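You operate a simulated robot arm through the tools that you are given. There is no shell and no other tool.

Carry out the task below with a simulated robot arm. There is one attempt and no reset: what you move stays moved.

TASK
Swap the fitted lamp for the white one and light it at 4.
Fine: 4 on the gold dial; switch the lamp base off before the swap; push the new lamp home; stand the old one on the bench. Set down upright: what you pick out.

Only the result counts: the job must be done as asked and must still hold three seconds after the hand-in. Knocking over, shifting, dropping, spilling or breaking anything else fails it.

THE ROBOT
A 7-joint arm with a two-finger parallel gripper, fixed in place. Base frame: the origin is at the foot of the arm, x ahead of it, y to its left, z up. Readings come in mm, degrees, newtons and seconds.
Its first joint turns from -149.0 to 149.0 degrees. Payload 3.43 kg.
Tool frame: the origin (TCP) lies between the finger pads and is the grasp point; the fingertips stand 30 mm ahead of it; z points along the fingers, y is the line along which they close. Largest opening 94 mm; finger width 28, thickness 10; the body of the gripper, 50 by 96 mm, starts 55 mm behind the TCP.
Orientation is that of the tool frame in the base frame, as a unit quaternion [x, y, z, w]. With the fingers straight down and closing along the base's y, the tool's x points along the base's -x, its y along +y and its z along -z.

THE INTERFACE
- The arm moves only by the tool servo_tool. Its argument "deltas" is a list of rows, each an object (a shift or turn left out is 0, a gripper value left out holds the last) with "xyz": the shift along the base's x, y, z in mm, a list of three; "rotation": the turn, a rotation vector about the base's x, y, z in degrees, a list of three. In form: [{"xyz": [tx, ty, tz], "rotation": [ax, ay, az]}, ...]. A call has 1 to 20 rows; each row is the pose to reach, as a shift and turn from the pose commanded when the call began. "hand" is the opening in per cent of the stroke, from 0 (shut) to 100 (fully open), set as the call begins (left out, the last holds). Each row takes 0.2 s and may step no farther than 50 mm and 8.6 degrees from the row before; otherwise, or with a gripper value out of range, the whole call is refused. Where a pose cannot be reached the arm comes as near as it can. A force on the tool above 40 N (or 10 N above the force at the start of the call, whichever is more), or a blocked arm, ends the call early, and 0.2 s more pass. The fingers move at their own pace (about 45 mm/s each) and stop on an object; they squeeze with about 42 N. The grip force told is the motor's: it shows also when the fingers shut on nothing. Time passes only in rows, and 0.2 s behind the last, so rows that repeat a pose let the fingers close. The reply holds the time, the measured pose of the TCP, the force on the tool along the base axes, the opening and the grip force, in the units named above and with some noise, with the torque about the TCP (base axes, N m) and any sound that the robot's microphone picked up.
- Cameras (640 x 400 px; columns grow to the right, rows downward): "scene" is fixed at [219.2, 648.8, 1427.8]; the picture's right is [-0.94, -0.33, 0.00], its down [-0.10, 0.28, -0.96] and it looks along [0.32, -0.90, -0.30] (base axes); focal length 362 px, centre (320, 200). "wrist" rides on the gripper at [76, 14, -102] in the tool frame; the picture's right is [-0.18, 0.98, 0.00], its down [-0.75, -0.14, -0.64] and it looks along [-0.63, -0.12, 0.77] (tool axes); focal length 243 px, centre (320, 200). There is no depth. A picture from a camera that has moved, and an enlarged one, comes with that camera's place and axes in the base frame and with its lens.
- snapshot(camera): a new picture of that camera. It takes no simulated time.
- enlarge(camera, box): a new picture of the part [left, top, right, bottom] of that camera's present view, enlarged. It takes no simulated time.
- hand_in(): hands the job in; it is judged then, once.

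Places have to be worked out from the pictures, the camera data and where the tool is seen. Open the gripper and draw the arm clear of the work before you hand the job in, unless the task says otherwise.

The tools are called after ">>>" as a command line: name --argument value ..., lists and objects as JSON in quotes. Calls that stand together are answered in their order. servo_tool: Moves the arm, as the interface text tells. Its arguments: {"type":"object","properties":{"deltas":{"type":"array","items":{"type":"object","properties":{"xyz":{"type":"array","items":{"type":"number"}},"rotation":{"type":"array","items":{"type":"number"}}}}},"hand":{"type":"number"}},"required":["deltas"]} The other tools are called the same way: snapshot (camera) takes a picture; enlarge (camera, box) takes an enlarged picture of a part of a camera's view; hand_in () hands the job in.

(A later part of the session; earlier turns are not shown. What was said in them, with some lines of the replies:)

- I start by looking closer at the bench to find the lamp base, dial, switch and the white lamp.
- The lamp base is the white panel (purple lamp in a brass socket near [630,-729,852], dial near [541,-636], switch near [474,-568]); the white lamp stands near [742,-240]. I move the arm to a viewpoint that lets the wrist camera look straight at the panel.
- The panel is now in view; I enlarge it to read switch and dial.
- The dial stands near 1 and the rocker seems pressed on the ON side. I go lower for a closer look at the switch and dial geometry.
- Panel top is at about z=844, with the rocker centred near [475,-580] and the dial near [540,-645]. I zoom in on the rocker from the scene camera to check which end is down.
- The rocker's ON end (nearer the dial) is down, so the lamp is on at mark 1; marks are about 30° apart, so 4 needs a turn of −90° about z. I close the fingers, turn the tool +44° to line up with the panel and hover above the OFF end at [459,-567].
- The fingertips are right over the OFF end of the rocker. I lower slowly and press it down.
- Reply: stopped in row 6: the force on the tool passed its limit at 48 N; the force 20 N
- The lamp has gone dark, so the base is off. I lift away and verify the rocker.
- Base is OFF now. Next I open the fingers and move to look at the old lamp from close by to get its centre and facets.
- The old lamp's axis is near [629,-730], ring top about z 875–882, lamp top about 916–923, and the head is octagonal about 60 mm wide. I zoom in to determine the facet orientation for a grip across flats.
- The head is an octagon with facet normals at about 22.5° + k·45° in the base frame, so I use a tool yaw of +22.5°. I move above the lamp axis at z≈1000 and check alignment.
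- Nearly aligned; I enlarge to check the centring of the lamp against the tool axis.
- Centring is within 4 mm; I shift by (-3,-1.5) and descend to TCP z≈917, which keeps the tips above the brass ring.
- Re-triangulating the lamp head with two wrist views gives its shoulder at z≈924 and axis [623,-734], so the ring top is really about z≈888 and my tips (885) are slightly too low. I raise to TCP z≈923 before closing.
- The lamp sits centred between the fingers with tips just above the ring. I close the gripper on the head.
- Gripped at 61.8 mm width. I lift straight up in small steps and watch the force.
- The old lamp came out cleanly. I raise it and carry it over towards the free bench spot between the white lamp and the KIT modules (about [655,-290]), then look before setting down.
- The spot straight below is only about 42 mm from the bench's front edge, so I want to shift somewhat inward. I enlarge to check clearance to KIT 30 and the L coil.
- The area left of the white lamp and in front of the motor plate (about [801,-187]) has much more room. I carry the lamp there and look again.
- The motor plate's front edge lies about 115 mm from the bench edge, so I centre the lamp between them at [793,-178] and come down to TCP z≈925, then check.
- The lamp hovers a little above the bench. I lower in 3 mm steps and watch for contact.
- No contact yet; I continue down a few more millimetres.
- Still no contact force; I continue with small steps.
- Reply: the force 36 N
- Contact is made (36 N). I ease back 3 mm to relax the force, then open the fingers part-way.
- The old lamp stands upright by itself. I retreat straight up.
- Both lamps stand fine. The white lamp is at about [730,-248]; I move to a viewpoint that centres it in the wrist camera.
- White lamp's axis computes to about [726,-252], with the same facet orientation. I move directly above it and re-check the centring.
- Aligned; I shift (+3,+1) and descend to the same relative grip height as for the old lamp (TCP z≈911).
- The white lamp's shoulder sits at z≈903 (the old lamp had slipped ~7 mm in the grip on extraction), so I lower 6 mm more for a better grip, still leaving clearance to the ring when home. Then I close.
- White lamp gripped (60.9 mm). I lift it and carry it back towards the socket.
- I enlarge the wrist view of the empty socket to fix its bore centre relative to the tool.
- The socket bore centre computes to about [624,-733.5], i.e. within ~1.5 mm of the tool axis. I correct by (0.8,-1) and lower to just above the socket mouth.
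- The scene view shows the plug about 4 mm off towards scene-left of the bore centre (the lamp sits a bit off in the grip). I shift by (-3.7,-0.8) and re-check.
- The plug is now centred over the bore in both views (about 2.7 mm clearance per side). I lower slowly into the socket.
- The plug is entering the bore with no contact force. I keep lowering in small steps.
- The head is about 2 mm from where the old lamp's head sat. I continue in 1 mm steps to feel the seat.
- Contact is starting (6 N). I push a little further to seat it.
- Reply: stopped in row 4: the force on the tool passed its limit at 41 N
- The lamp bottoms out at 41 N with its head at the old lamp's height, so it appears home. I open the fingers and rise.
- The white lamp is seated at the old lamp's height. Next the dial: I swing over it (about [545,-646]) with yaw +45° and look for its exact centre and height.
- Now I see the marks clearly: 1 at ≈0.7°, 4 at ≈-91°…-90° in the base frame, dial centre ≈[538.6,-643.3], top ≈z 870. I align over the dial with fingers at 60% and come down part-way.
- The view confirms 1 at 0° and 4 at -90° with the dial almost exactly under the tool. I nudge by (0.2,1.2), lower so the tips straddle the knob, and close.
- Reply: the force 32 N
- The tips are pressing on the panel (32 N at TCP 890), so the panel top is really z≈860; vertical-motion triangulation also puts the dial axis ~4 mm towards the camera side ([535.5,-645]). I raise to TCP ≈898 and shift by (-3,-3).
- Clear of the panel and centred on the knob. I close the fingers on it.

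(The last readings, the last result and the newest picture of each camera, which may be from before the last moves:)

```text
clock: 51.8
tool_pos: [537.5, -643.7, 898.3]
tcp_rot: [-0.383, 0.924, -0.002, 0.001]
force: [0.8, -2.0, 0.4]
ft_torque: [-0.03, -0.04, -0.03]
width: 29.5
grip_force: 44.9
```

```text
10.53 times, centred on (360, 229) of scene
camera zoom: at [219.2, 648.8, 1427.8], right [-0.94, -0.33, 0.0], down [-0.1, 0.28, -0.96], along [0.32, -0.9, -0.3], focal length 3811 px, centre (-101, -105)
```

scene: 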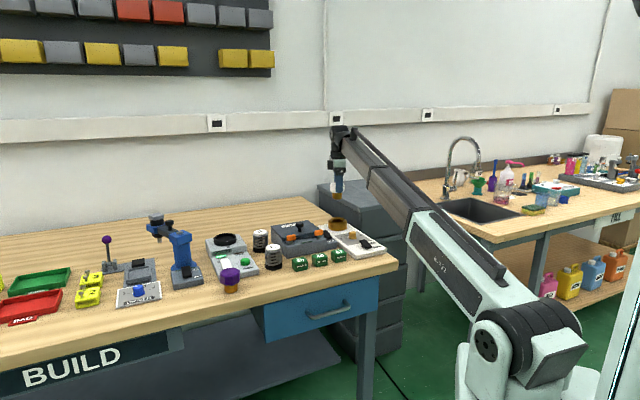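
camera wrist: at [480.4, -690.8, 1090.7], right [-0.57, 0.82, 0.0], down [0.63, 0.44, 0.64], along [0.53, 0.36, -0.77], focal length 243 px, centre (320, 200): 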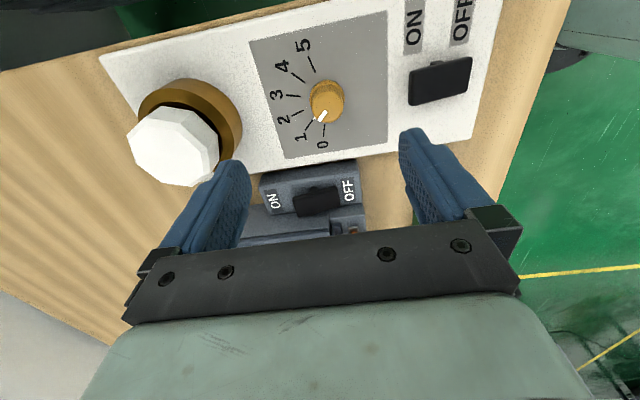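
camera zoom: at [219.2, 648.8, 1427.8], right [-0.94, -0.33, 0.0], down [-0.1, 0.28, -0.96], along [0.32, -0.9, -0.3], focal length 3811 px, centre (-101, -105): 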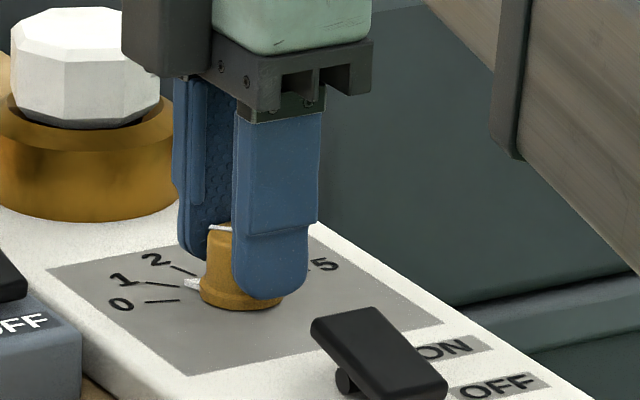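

Knob gripped (29.5 mm). I turn it clockwise (about -z) by 90° in 7.5° steps, keeping the rotation about the knob axis.

>>> servo_tool --deltas '[{"xyz": [-0.1, 0.2, 0], "rotation": [0, 0, -7.5]}, {"xyz": [-0.2, 0.4, 0], "rotation": [0, 0, -15]}, {"xyz": [-0.3, 0.5, 0], "rotation": [0, 0, -22.5]}, {"xyz": [-0.4, 0.7, 0], "rotation": [0, 0, -30]}, {"xyz": [-0.4, 0.9, 0], "rotation": [0, 0, -37.5]}, {"xyz": [-0.4, 1.0, 0], "rotation": [0, 0, -45]}, {"xyz": [-0.4, 1.0, 0], "rotation": [0, 0, -45]}]'

>>> snapshot --camera "wrist"

>>> enlarge --camera "wrist" --box '[220, 60, 420, 240]'

>>> enlarge --camera "scene" --box '[335, 210, 385, 248]'

```text
clock: 53.4
tool_pos: [535.9, -644.8, 897.8]
tcp_rot: [0.0, 1.0, -0.003, 0.001]
force: [12.0, -9.4, 11.0]
ft_torque: [-0.37, 0.19, 0.0]
width: 29.7
grip_force: 45.1
```

```text
taken
camera wrist: at [460.4, -630.5, 1001.0], right [0.18, 0.98, 0.0], down [0.75, -0.14, 0.64], along [0.63, -0.12, -0.76], focal length 243 px, centre (320, 200)
```

wrist: 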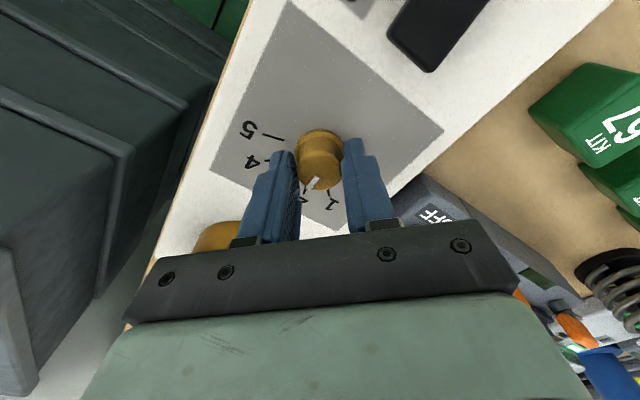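

```text
2.22 times, centred on (320, 150) of wrist
camera zoom: at [460.4, -630.5, 1001.0], right [0.18, 0.98, 0.0], down [0.75, -0.14, 0.64], along [0.63, -0.12, -0.76], focal length 539 px, centre (320, 311)
```

zoom: 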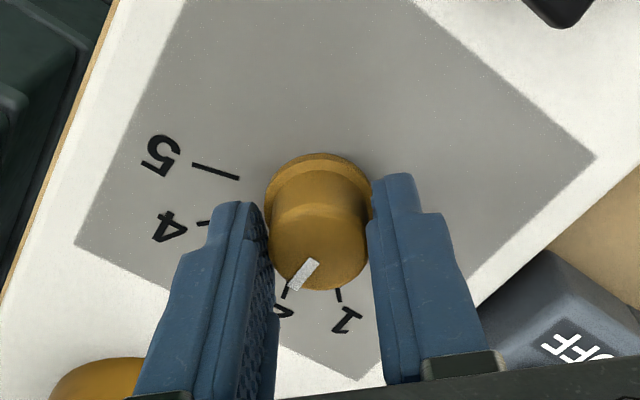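

```text
10.53 times, centred on (360, 229) of scene
camera zoom: at [219.2, 648.8, 1427.8], right [-0.94, -0.33, 0.0], down [-0.1, 0.28, -0.96], along [0.32, -0.9, -0.3], focal length 3811 px, centre (-101, -105)
```

zoom: 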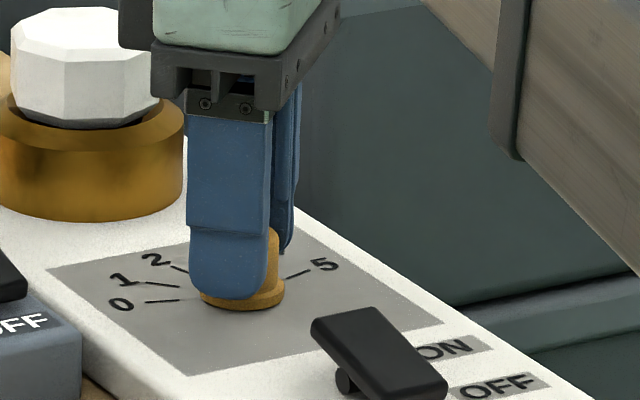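

The knob follows the gripper (now about 2.5). There's some lateral force, so I complete the second 45° while easing the tool by about (+1.8,-1.4).

>>> servo_tool --deltas '[{"xyz": [0.7, -0.6, 0], "rotation": [0, 0, -7.5]}, {"xyz": [1.0, -0.9, 0], "rotation": [0, 0, -15]}, {"xyz": [1.2, -1.1, 0], "rotation": [0, 0, -22.5]}, {"xyz": [1.4, -1.2, 0], "rotation": [0, 0, -30]}, {"xyz": [1.6, -1.3, 0], "rotation": [0, 0, -37.5]}, {"xyz": [1.8, -1.4, 0], "rotation": [0, 0, -45]}, {"xyz": [1.8, -1.4, 0], "rotation": [0, 0, -45]}]'

>>> snapshot --camera "wrist"

>>> enlarge --camera "wrist" --box '[220, 60, 420, 240]'

>>> enlarge --camera "scene" --box '[335, 210, 385, 248]'

```text
clock: 55.0
tool_pos: [536.0, -645.0, 898.0]
tcp_rot: [0.383, 0.924, -0.001, 0.0]
force: [-6.6, -3.8, 12.7]
ft_torque: [-0.82, -0.35, 0.0]
width: 29.4
grip_force: 45.4
```

```text
taken
camera wrist: at [493.4, -581.4, 1001.2], right [0.83, 0.56, 0.0], down [0.43, -0.63, 0.64], along [0.36, -0.53, -0.77], focal length 243 px, centre (320, 200)
```

wrist: 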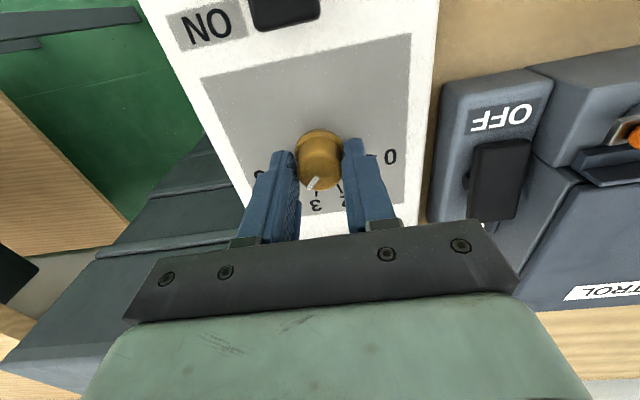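

```text
2.22 times, centred on (320, 150) of wrist
camera zoom: at [493.4, -581.4, 1001.2], right [0.83, 0.56, 0.0], down [0.43, -0.63, 0.64], along [0.36, -0.53, -0.77], focal length 539 px, centre (320, 311)
```

zoom: 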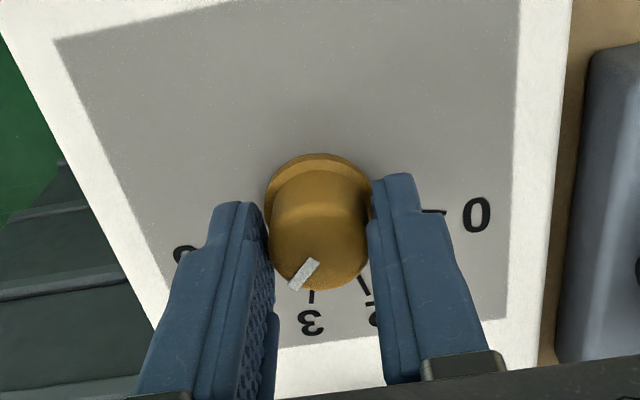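

```text
10.53 times, centred on (360, 229) of scene
camera zoom: at [219.2, 648.8, 1427.8], right [-0.94, -0.33, 0.0], down [-0.1, 0.28, -0.96], along [0.32, -0.9, -0.3], focal length 3811 px, centre (-101, -105)
```

zoom: 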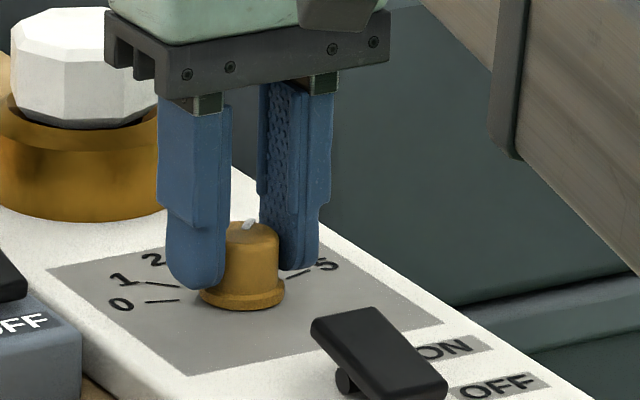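

The tool has turned exactly 90° and the knob mark followed with no slip. I open, rise, and check the pointer against mark 4.

>>> servo_tool --deltas '[{"xyz": [0, 0, 0]}, {"xyz": [0, 0, 0]}, {"xyz": [0, 0, 0]}]' --hand 60

>>> servo_tool --deltas '[{"xyz": [0, 0, 20]}, {"xyz": [0, 0, 60]}, {"xyz": [0, 0, 90]}, {"xyz": [0, 0, 90]}]'

>>> enlarge --camera "wrist" --box '[240, 20, 400, 160]'

>>> enlarge --camera "scene" --box '[335, 210, 385, 248]'

```text
clock: 55.8
tool_pos: [537.3, -645.9, 897.6]
tcp_rot: [0.382, 0.924, -0.002, 0.0]
force: [-0.4, 0.0, -0.8]
ft_torque: [0.02, 0.0, 0.03]
width: 56.4
grip_force: 0.0
```

```text
clock: 56.8
tool_pos: [536.7, -645.3, 987.0]
tcp_rot: [0.382, 0.924, -0.001, -0.001]
force: [-0.8, 0.5, -0.7]
ft_torque: [0.04, -0.02, 0.02]
width: 56.3
grip_force: 0.1
```

```text
2.86 times, centred on (320, 90) of wrist
camera zoom: at [494.3, -581.6, 1090.8], right [0.82, 0.57, 0.0], down [0.43, -0.63, 0.64], along [0.36, -0.53, -0.77], focal length 693 px, centre (320, 514)
```

zoom: 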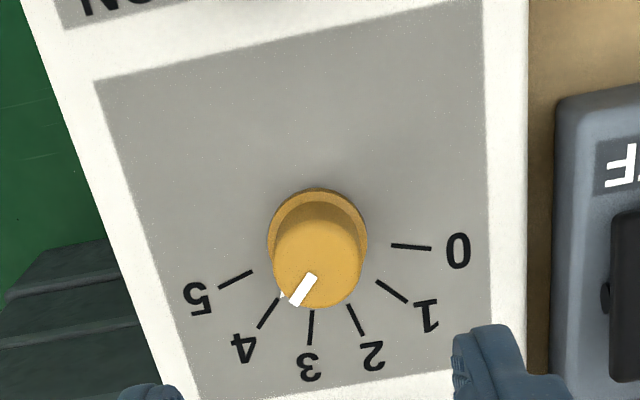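

```text
10.53 times, centred on (360, 229) of scene
camera zoom: at [219.2, 648.8, 1427.8], right [-0.94, -0.33, 0.0], down [-0.1, 0.28, -0.96], along [0.32, -0.9, -0.3], focal length 3811 px, centre (-101, -105)
```

zoom: 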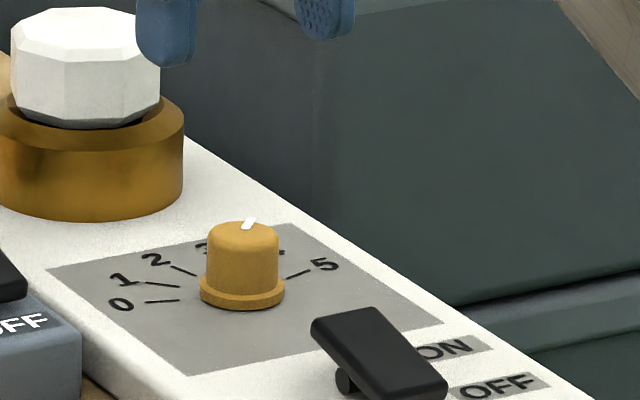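

The pointer lines up with mark 4. Next I close the fingers, turn back to yaw +45° and hover over the rocker to press its ON end.

>>> servo_tool --deltas '[{"xyz": [-5, 5, 0], "rotation": [0, 0, 7.5]}, {"xyz": [-10, 10, 0], "rotation": [0, 0, 15]}, {"xyz": [-15, 15, 0], "rotation": [0, 0, 22.5]}, {"xyz": [-20, 20, 0], "rotation": [0, 0, 30]}, {"xyz": [-25, 25, 0], "rotation": [0, 0, 37.5]}, {"xyz": [-30, 30, 0], "rotation": [0, 0, 45]}, {"xyz": [-35, 35, 0], "rotation": [0, 0, 52.5]}, {"xyz": [-40, 40, 0], "rotation": [0, 0, 60]}, {"xyz": [-45, 45, 0], "rotation": [0, 0, 67.5]}, {"xyz": [-50, 50, 0], "rotation": [0, 0, 75]}, {"xyz": [-53, 53, 0], "rotation": [0, 0, 82.5]}, {"xyz": [-53, 53, 0], "rotation": [0, 0, 89.5]}, {"xyz": [-53, 53, 0], "rotation": [0, 0, 89.5]}]' --hand 0

>>> snapshot --camera "wrist"

>>> enlarge --camera "wrist" --box '[250, 50, 400, 180]'

>>> enlarge --camera "scene" --box '[340, 200, 400, 250]'

```text
clock: 59.5
tool_pos: [483.9, -592.7, 988.9]
tcp_rot: [-0.38, 0.925, -0.001, 0.001]
force: [0.1, 0.1, -0.5]
ft_torque: [0.0, 0.02, 0.0]
width: 0.0
grip_force: 32.9
```

```text
taken
camera wrist: at [420.5, -636.6, 1090.8], right [-0.56, 0.83, 0.0], down [0.63, 0.43, 0.64], along [0.53, 0.36, -0.77], focal length 243 px, centre (320, 200)
```

wrist: 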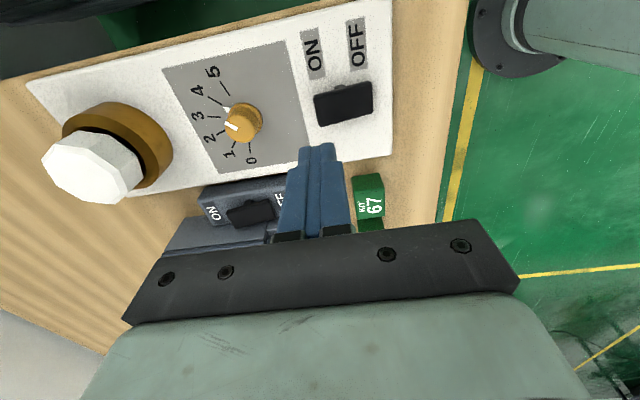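

```text
3.08 times, centred on (325, 115) of wrist
camera zoom: at [420.5, -636.6, 1090.8], right [-0.56, 0.83, 0.0], down [0.63, 0.43, 0.64], along [0.53, 0.36, -0.77], focal length 746 px, centre (305, 462)
```

zoom: 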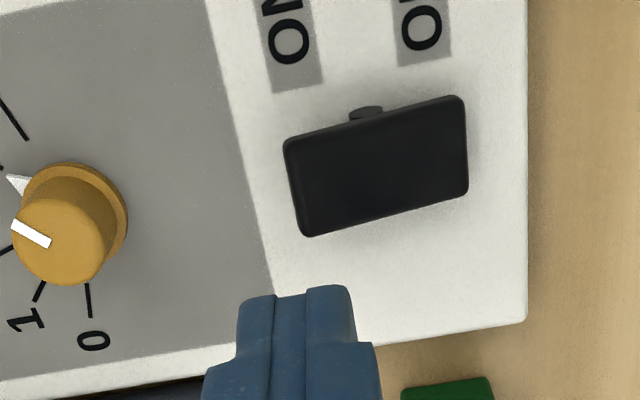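

```text
8.00 times, centred on (370, 225) of scene
camera zoom: at [219.2, 648.8, 1427.8], right [-0.94, -0.33, 0.0], down [-0.1, 0.28, -0.96], along [0.32, -0.9, -0.3], focal length 2896 px, centre (-80, 0)
```

zoom: 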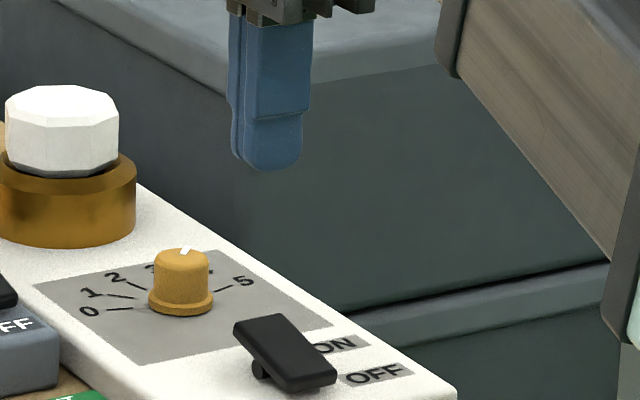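

The ON end of the rocker is at about [483,-597] with the pivot near [466,-581]. I position the closed fingertips at [478,-592.5] and press down slowly until it flips.

>>> servo_tool --deltas '[{"xyz": [-6.4, 0.5, -20]}, {"xyz": [-6.4, 0.5, -45]}, {"xyz": [-6.4, 0.5, -58]}, {"xyz": [-6.4, 0.5, -58]}]' --hand 0

>>> snapshot --camera "wrist"

>>> enlarge --camera "scene" --box '[340, 205, 400, 250]'

```text
clock: 60.5
tool_pos: [478.3, -592.0, 928.6]
tcp_rot: [-0.379, 0.925, -0.002, 0.001]
force: [0.5, 0.2, -0.2]
ft_torque: [-0.02, -0.01, 0.02]
width: 0.0
grip_force: 33.0
```

```text
taken
camera wrist: at [413.7, -635.5, 1032.5], right [-0.56, 0.83, 0.0], down [0.63, 0.43, 0.64], along [0.53, 0.36, -0.77], focal length 243 px, centre (320, 200)
```

wrist: 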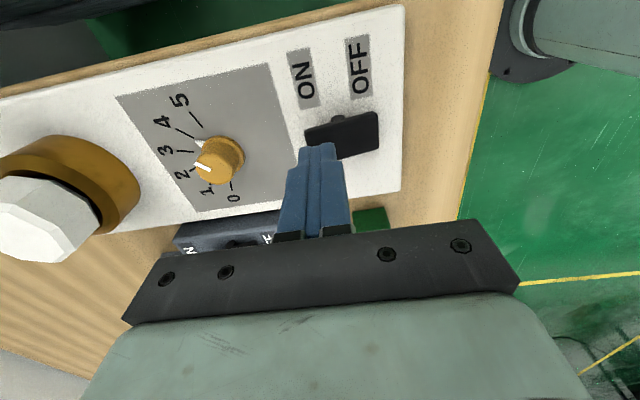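

```text
8.89 times, centred on (370, 228) of scene
camera zoom: at [219.2, 648.8, 1427.8], right [-0.94, -0.33, 0.0], down [-0.1, 0.28, -0.96], along [0.32, -0.9, -0.3], focal length 3218 px, centre (-124, -44)
```

zoom: 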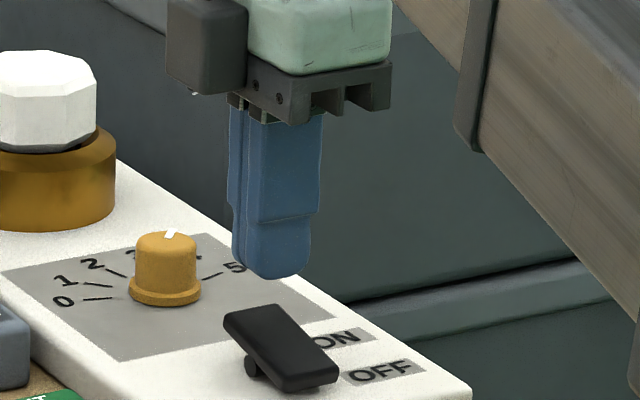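

I check the lateral alignment of the fingertips over the ON end with a zoomed wrist view before pressing.

>>> enlarge --camera "wrist" --box '[270, 80, 400, 190]'

>>> enlarge --camera "scene" --box '[356, 225, 388, 250]'

```text
3.64 times, centred on (335, 135) of wrist
camera zoom: at [413.7, -635.5, 1032.5], right [-0.56, 0.83, 0.0], down [0.63, 0.43, 0.64], along [0.53, 0.36, -0.77], focal length 882 px, centre (266, 436)
```

zoom: 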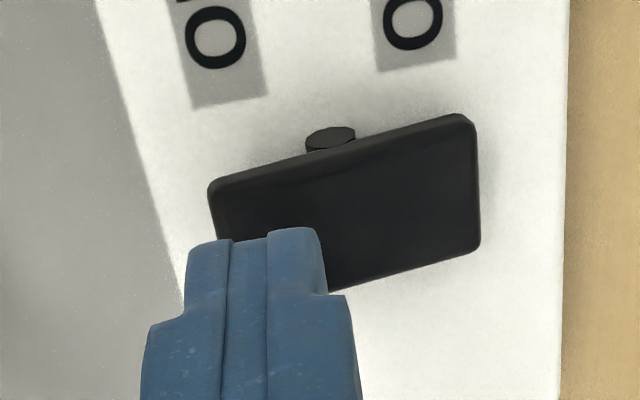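

```text
16.00 times, centred on (372, 238) of scene
camera zoom: at [219.2, 648.8, 1427.8], right [-0.94, -0.33, 0.0], down [-0.1, 0.28, -0.96], along [0.32, -0.9, -0.3], focal length 5793 px, centre (-512, -400)
```

zoom: 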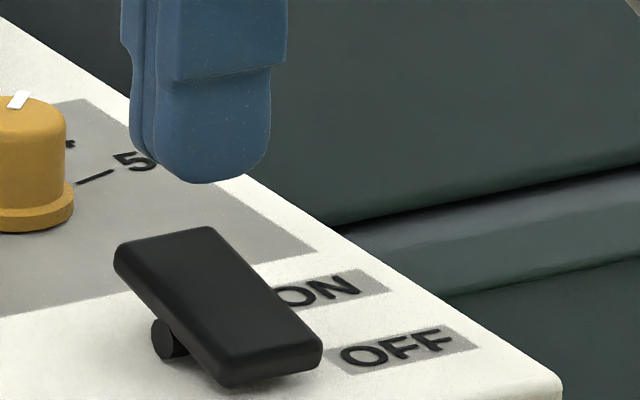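

Combining both views, the ON end's surface is near z≈879 and the fingers should shift about 3 mm in (+x,+y). I correct and press down slowly.

>>> servo_tool --deltas '[{"xyz": [2.1, 2.1, -8]}, {"xyz": [2.1, 2.1, -15]}, {"xyz": [2.1, 2.1, -19]}, {"xyz": [2.1, 2.1, -22]}, {"xyz": [2.1, 2.1, -25]}, {"xyz": [2.1, 2.1, -28]}, {"xyz": [2.1, 2.1, -31]}, {"xyz": [2.1, 2.1, -34]}, {"xyz": [2.1, 2.1, -36]}]'

>>> enlarge --camera "scene" --box '[320, 200, 400, 250]'

>>> snapshot --camera "wrist"

```text
clock: 62.0
tool_pos: [480.5, -590.4, 905.7]
tcp_rot: [-0.379, 0.925, -0.003, 0.001]
force: [-0.1, 2.8, 12.7]
ft_torque: [0.09, 0.16, 0.01]
width: 0.0
grip_force: 33.5
stopped in row 7: the force on the tool passed its limit at 47 N (the readings are from after the stop); the commanded pose is now the measured one
```

```text
8.00 times, centred on (360, 225) of scene
camera zoom: at [219.2, 648.8, 1427.8], right [-0.94, -0.33, 0.0], down [-0.1, 0.28, -0.96], along [0.32, -0.9, -0.3], focal length 2896 px, centre (0, 0)
```

zoom: 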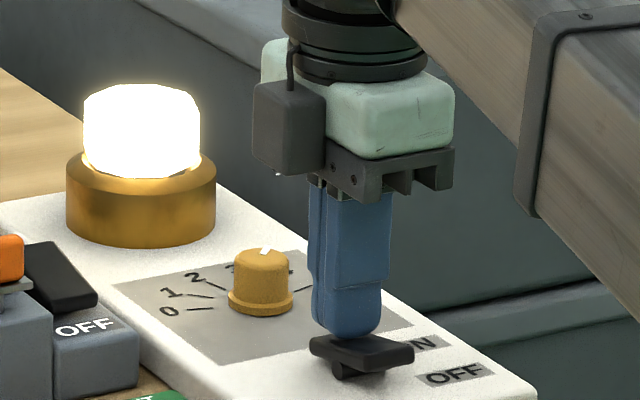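

```text
taken
camera wrist: at [416.8, -634.1, 1008.5], right [-0.56, 0.83, -0.01], down [0.63, 0.43, 0.64], along [0.54, 0.35, -0.77], focal length 243 px, centre (320, 200)
```

wrist: 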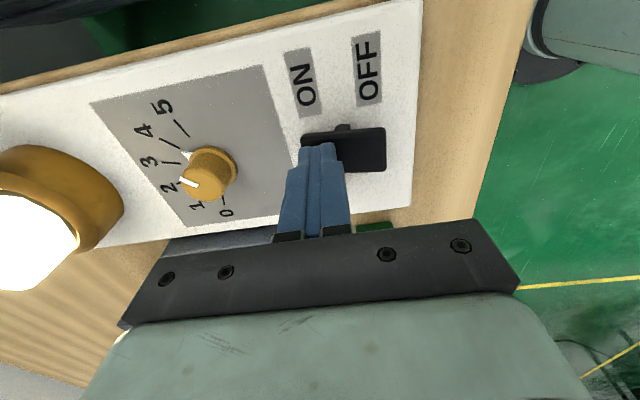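

The white lamp lights up brightly. I lift straight off and verify the state.

>>> servo_tool --deltas '[{"xyz": [0, 0, 20]}, {"xyz": [0, 0, 60]}, {"xyz": [0, 0, 105]}, {"xyz": [-30, 0, 150]}, {"xyz": [-60, 0, 180]}, {"xyz": [-60, 0, 180]}]'

>>> enlarge --camera "scene" --box '[320, 200, 400, 250]'

>>> snapshot --camera "wrist"

>>> snapshot --camera "scene"

```text
refused: row 4 steps farther than a row can; nothing moved
```

```text
8.00 times, centred on (360, 225) of scene
camera zoom: at [219.2, 648.8, 1427.8], right [-0.94, -0.33, 0.0], down [-0.1, 0.28, -0.96], along [0.32, -0.9, -0.3], focal length 2896 px, centre (0, 0)
```

zoom: 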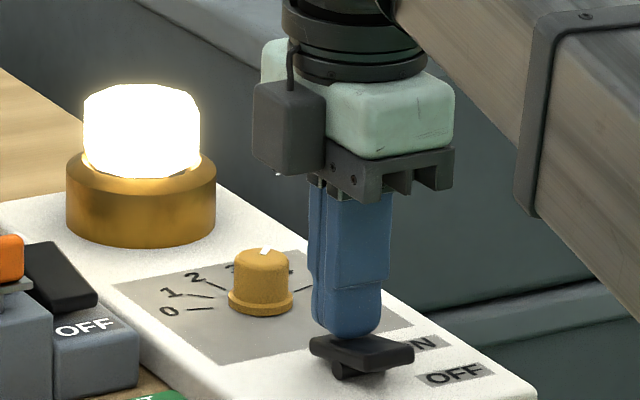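

```text
taken
camera wrist: at [416.8, -634.1, 1008.5], right [-0.56, 0.83, -0.01], down [0.63, 0.43, 0.64], along [0.54, 0.35, -0.77], focal length 243 px, centre (320, 200)
```

wrist: 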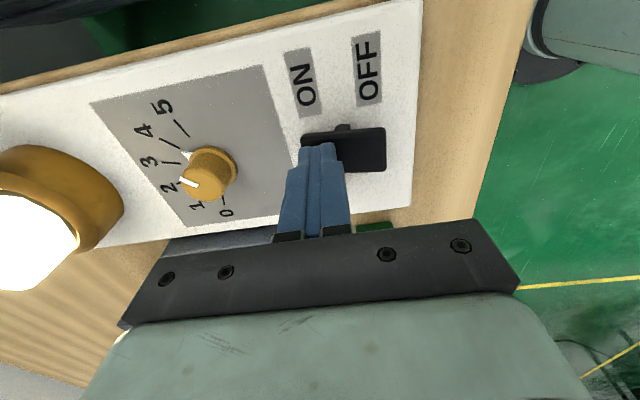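

```text
taken
```

scene: 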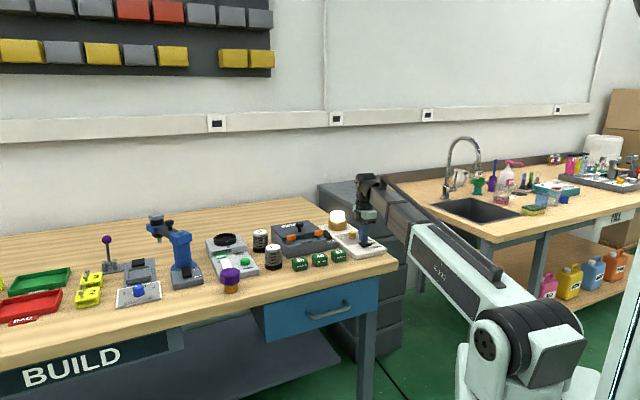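

The move was refused for too large a step; I repeat the retreat with smaller rows and no sideways motion near the switch.

>>> servo_tool --deltas '[{"xyz": [0, 0, 20]}, {"xyz": [0, 0, 60]}, {"xyz": [0, 0, 100]}, {"xyz": [0, 0, 140]}, {"xyz": [-25, -10, 175]}, {"xyz": [-50, -20, 200]}, {"xyz": [-50, -20, 200]}]'

>>> enlarge --camera "scene" --box '[320, 200, 400, 250]'

>>> snapshot --camera "wrist"

```text
clock: 63.6
tool_pos: [430.4, -610.6, 1108.1]
tcp_rot: [-0.379, 0.925, -0.003, 0.001]
force: [-0.3, 0.3, -0.4]
ft_torque: [-0.01, -0.02, 0.0]
width: 0.1
grip_force: 33.4
```

```text
8.00 times, centred on (360, 225) of scene
camera zoom: at [219.2, 648.8, 1427.8], right [-0.94, -0.33, 0.0], down [-0.1, 0.28, -0.96], along [0.32, -0.9, -0.3], focal length 2896 px, centre (0, 0)
```

zoom: 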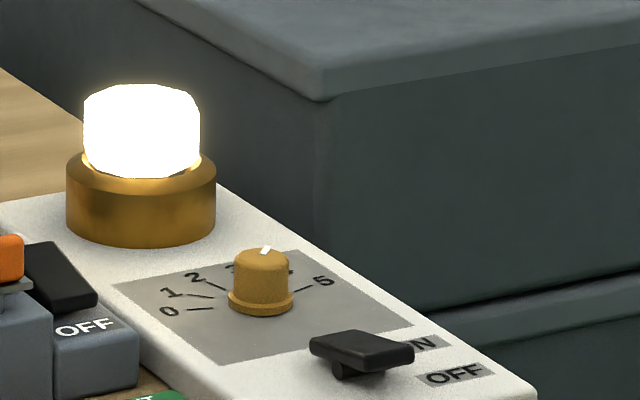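

```text
taken
camera wrist: at [366.4, -653.7, 1210.7], right [-0.56, 0.83, -0.01], down [0.63, 0.43, 0.64], along [0.54, 0.35, -0.77], focal length 243 px, centre (320, 200)
```

wrist: 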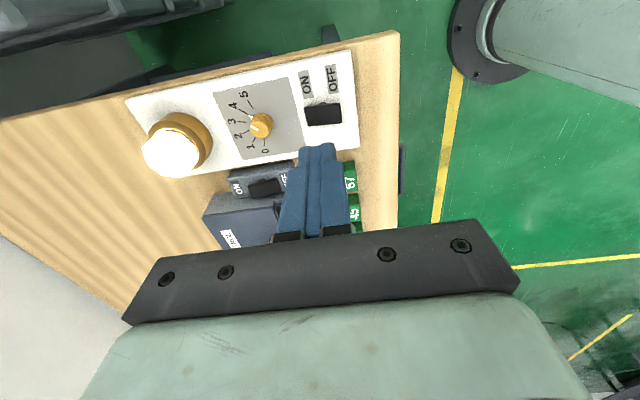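

The lamp is lit, rocker ON. I open the gripper and do a final check of the dial pointer and of the old lamp on the bench.

>>> servo_tool --deltas '[{"xyz": [0, 0, 20]}, {"xyz": [0, 0, 40]}, {"xyz": [0, 0, 40]}, {"xyz": [0, 0, 40]}]' --hand 100

>>> enlarge --camera "wrist" --box '[200, 70, 320, 170]'

>>> enlarge --camera "scene" --box '[180, 215, 300, 300]'

>>> enlarge --camera "scene" --box '[322, 205, 354, 230]'

```text
clock: 64.6
tool_pos: [430.4, -612.0, 1147.7]
tcp_rot: [-0.379, 0.925, -0.005, 0.001]
force: [0.2, -0.3, 0.5]
ft_torque: [0.02, 0.01, 0.01]
width: 86.2
grip_force: 0.1
```

```text
4.00 times, centred on (260, 120) of wrist
camera zoom: at [366.8, -654.3, 1249.9], right [-0.56, 0.83, -0.01], down [0.63, 0.43, 0.64], along [0.54, 0.35, -0.77], focal length 970 px, centre (560, 520)
```

zoom: 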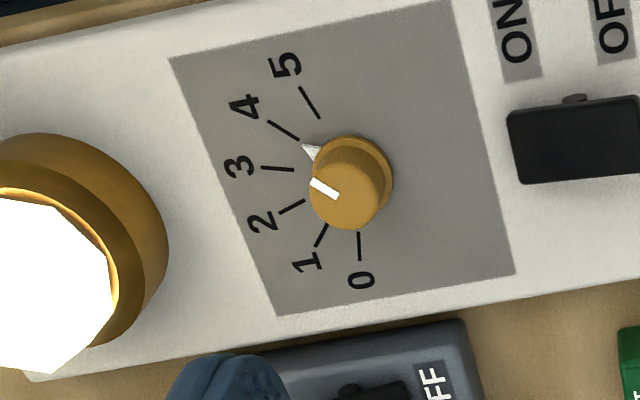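

```text
4.71 times, centred on (240, 258) of scene
camera zoom: at [219.2, 648.8, 1427.8], right [-0.94, -0.33, 0.0], down [-0.1, 0.28, -0.96], along [0.32, -0.9, -0.3], focal length 1704 px, centre (696, -71)
```

zoom: 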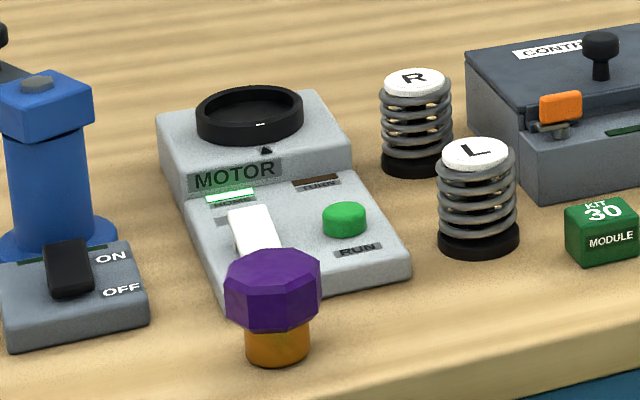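

```text
16.00 times, centred on (338, 218) of scene
camera zoom: at [219.2, 648.8, 1427.8], right [-0.94, -0.33, 0.0], down [-0.1, 0.28, -0.96], along [0.32, -0.9, -0.3], focal length 5793 px, centre (32, -80)
```

zoom: 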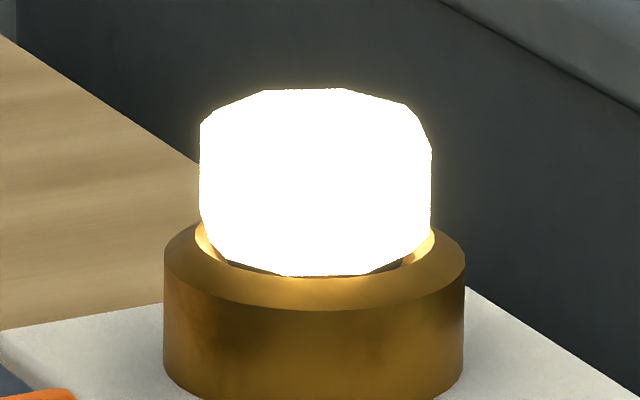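

The pointer is on 4, the white lamp is lit and seated, the old purple lamp stands upright on the bench, the gripper is open and clear. I hand the job in.

>>> hand_in

```text
The job is handed in.
```

The white lamp is fitted and lit with the gold dial at 4, and I've handed the job in; no verdict has come back yet.

- **Switch-off:** I switched the lamp base off before the swap and the old lamp went dark. I pressed the switch back on only after the new lamp was in and the dial was set.
- **New lamp:** I pushed it down until it stopped at about 41 N. Its head sits at the same height as the old one did, and it lit when switched on.
- **Dial:** I turned it from 1 to 4, and the pointer lines up with the 4 mark.
- **Old lamp:** The purple lamp stands upright on the bench in front of the motor plate. It was still standing in my last picture.

While lining up on the dial, the fingertips pressed down on the lamp base's panel with about 32 N. I raised the arm and saw no sign that the panel had moved. The gripper is open and the arm is clear of the bench.
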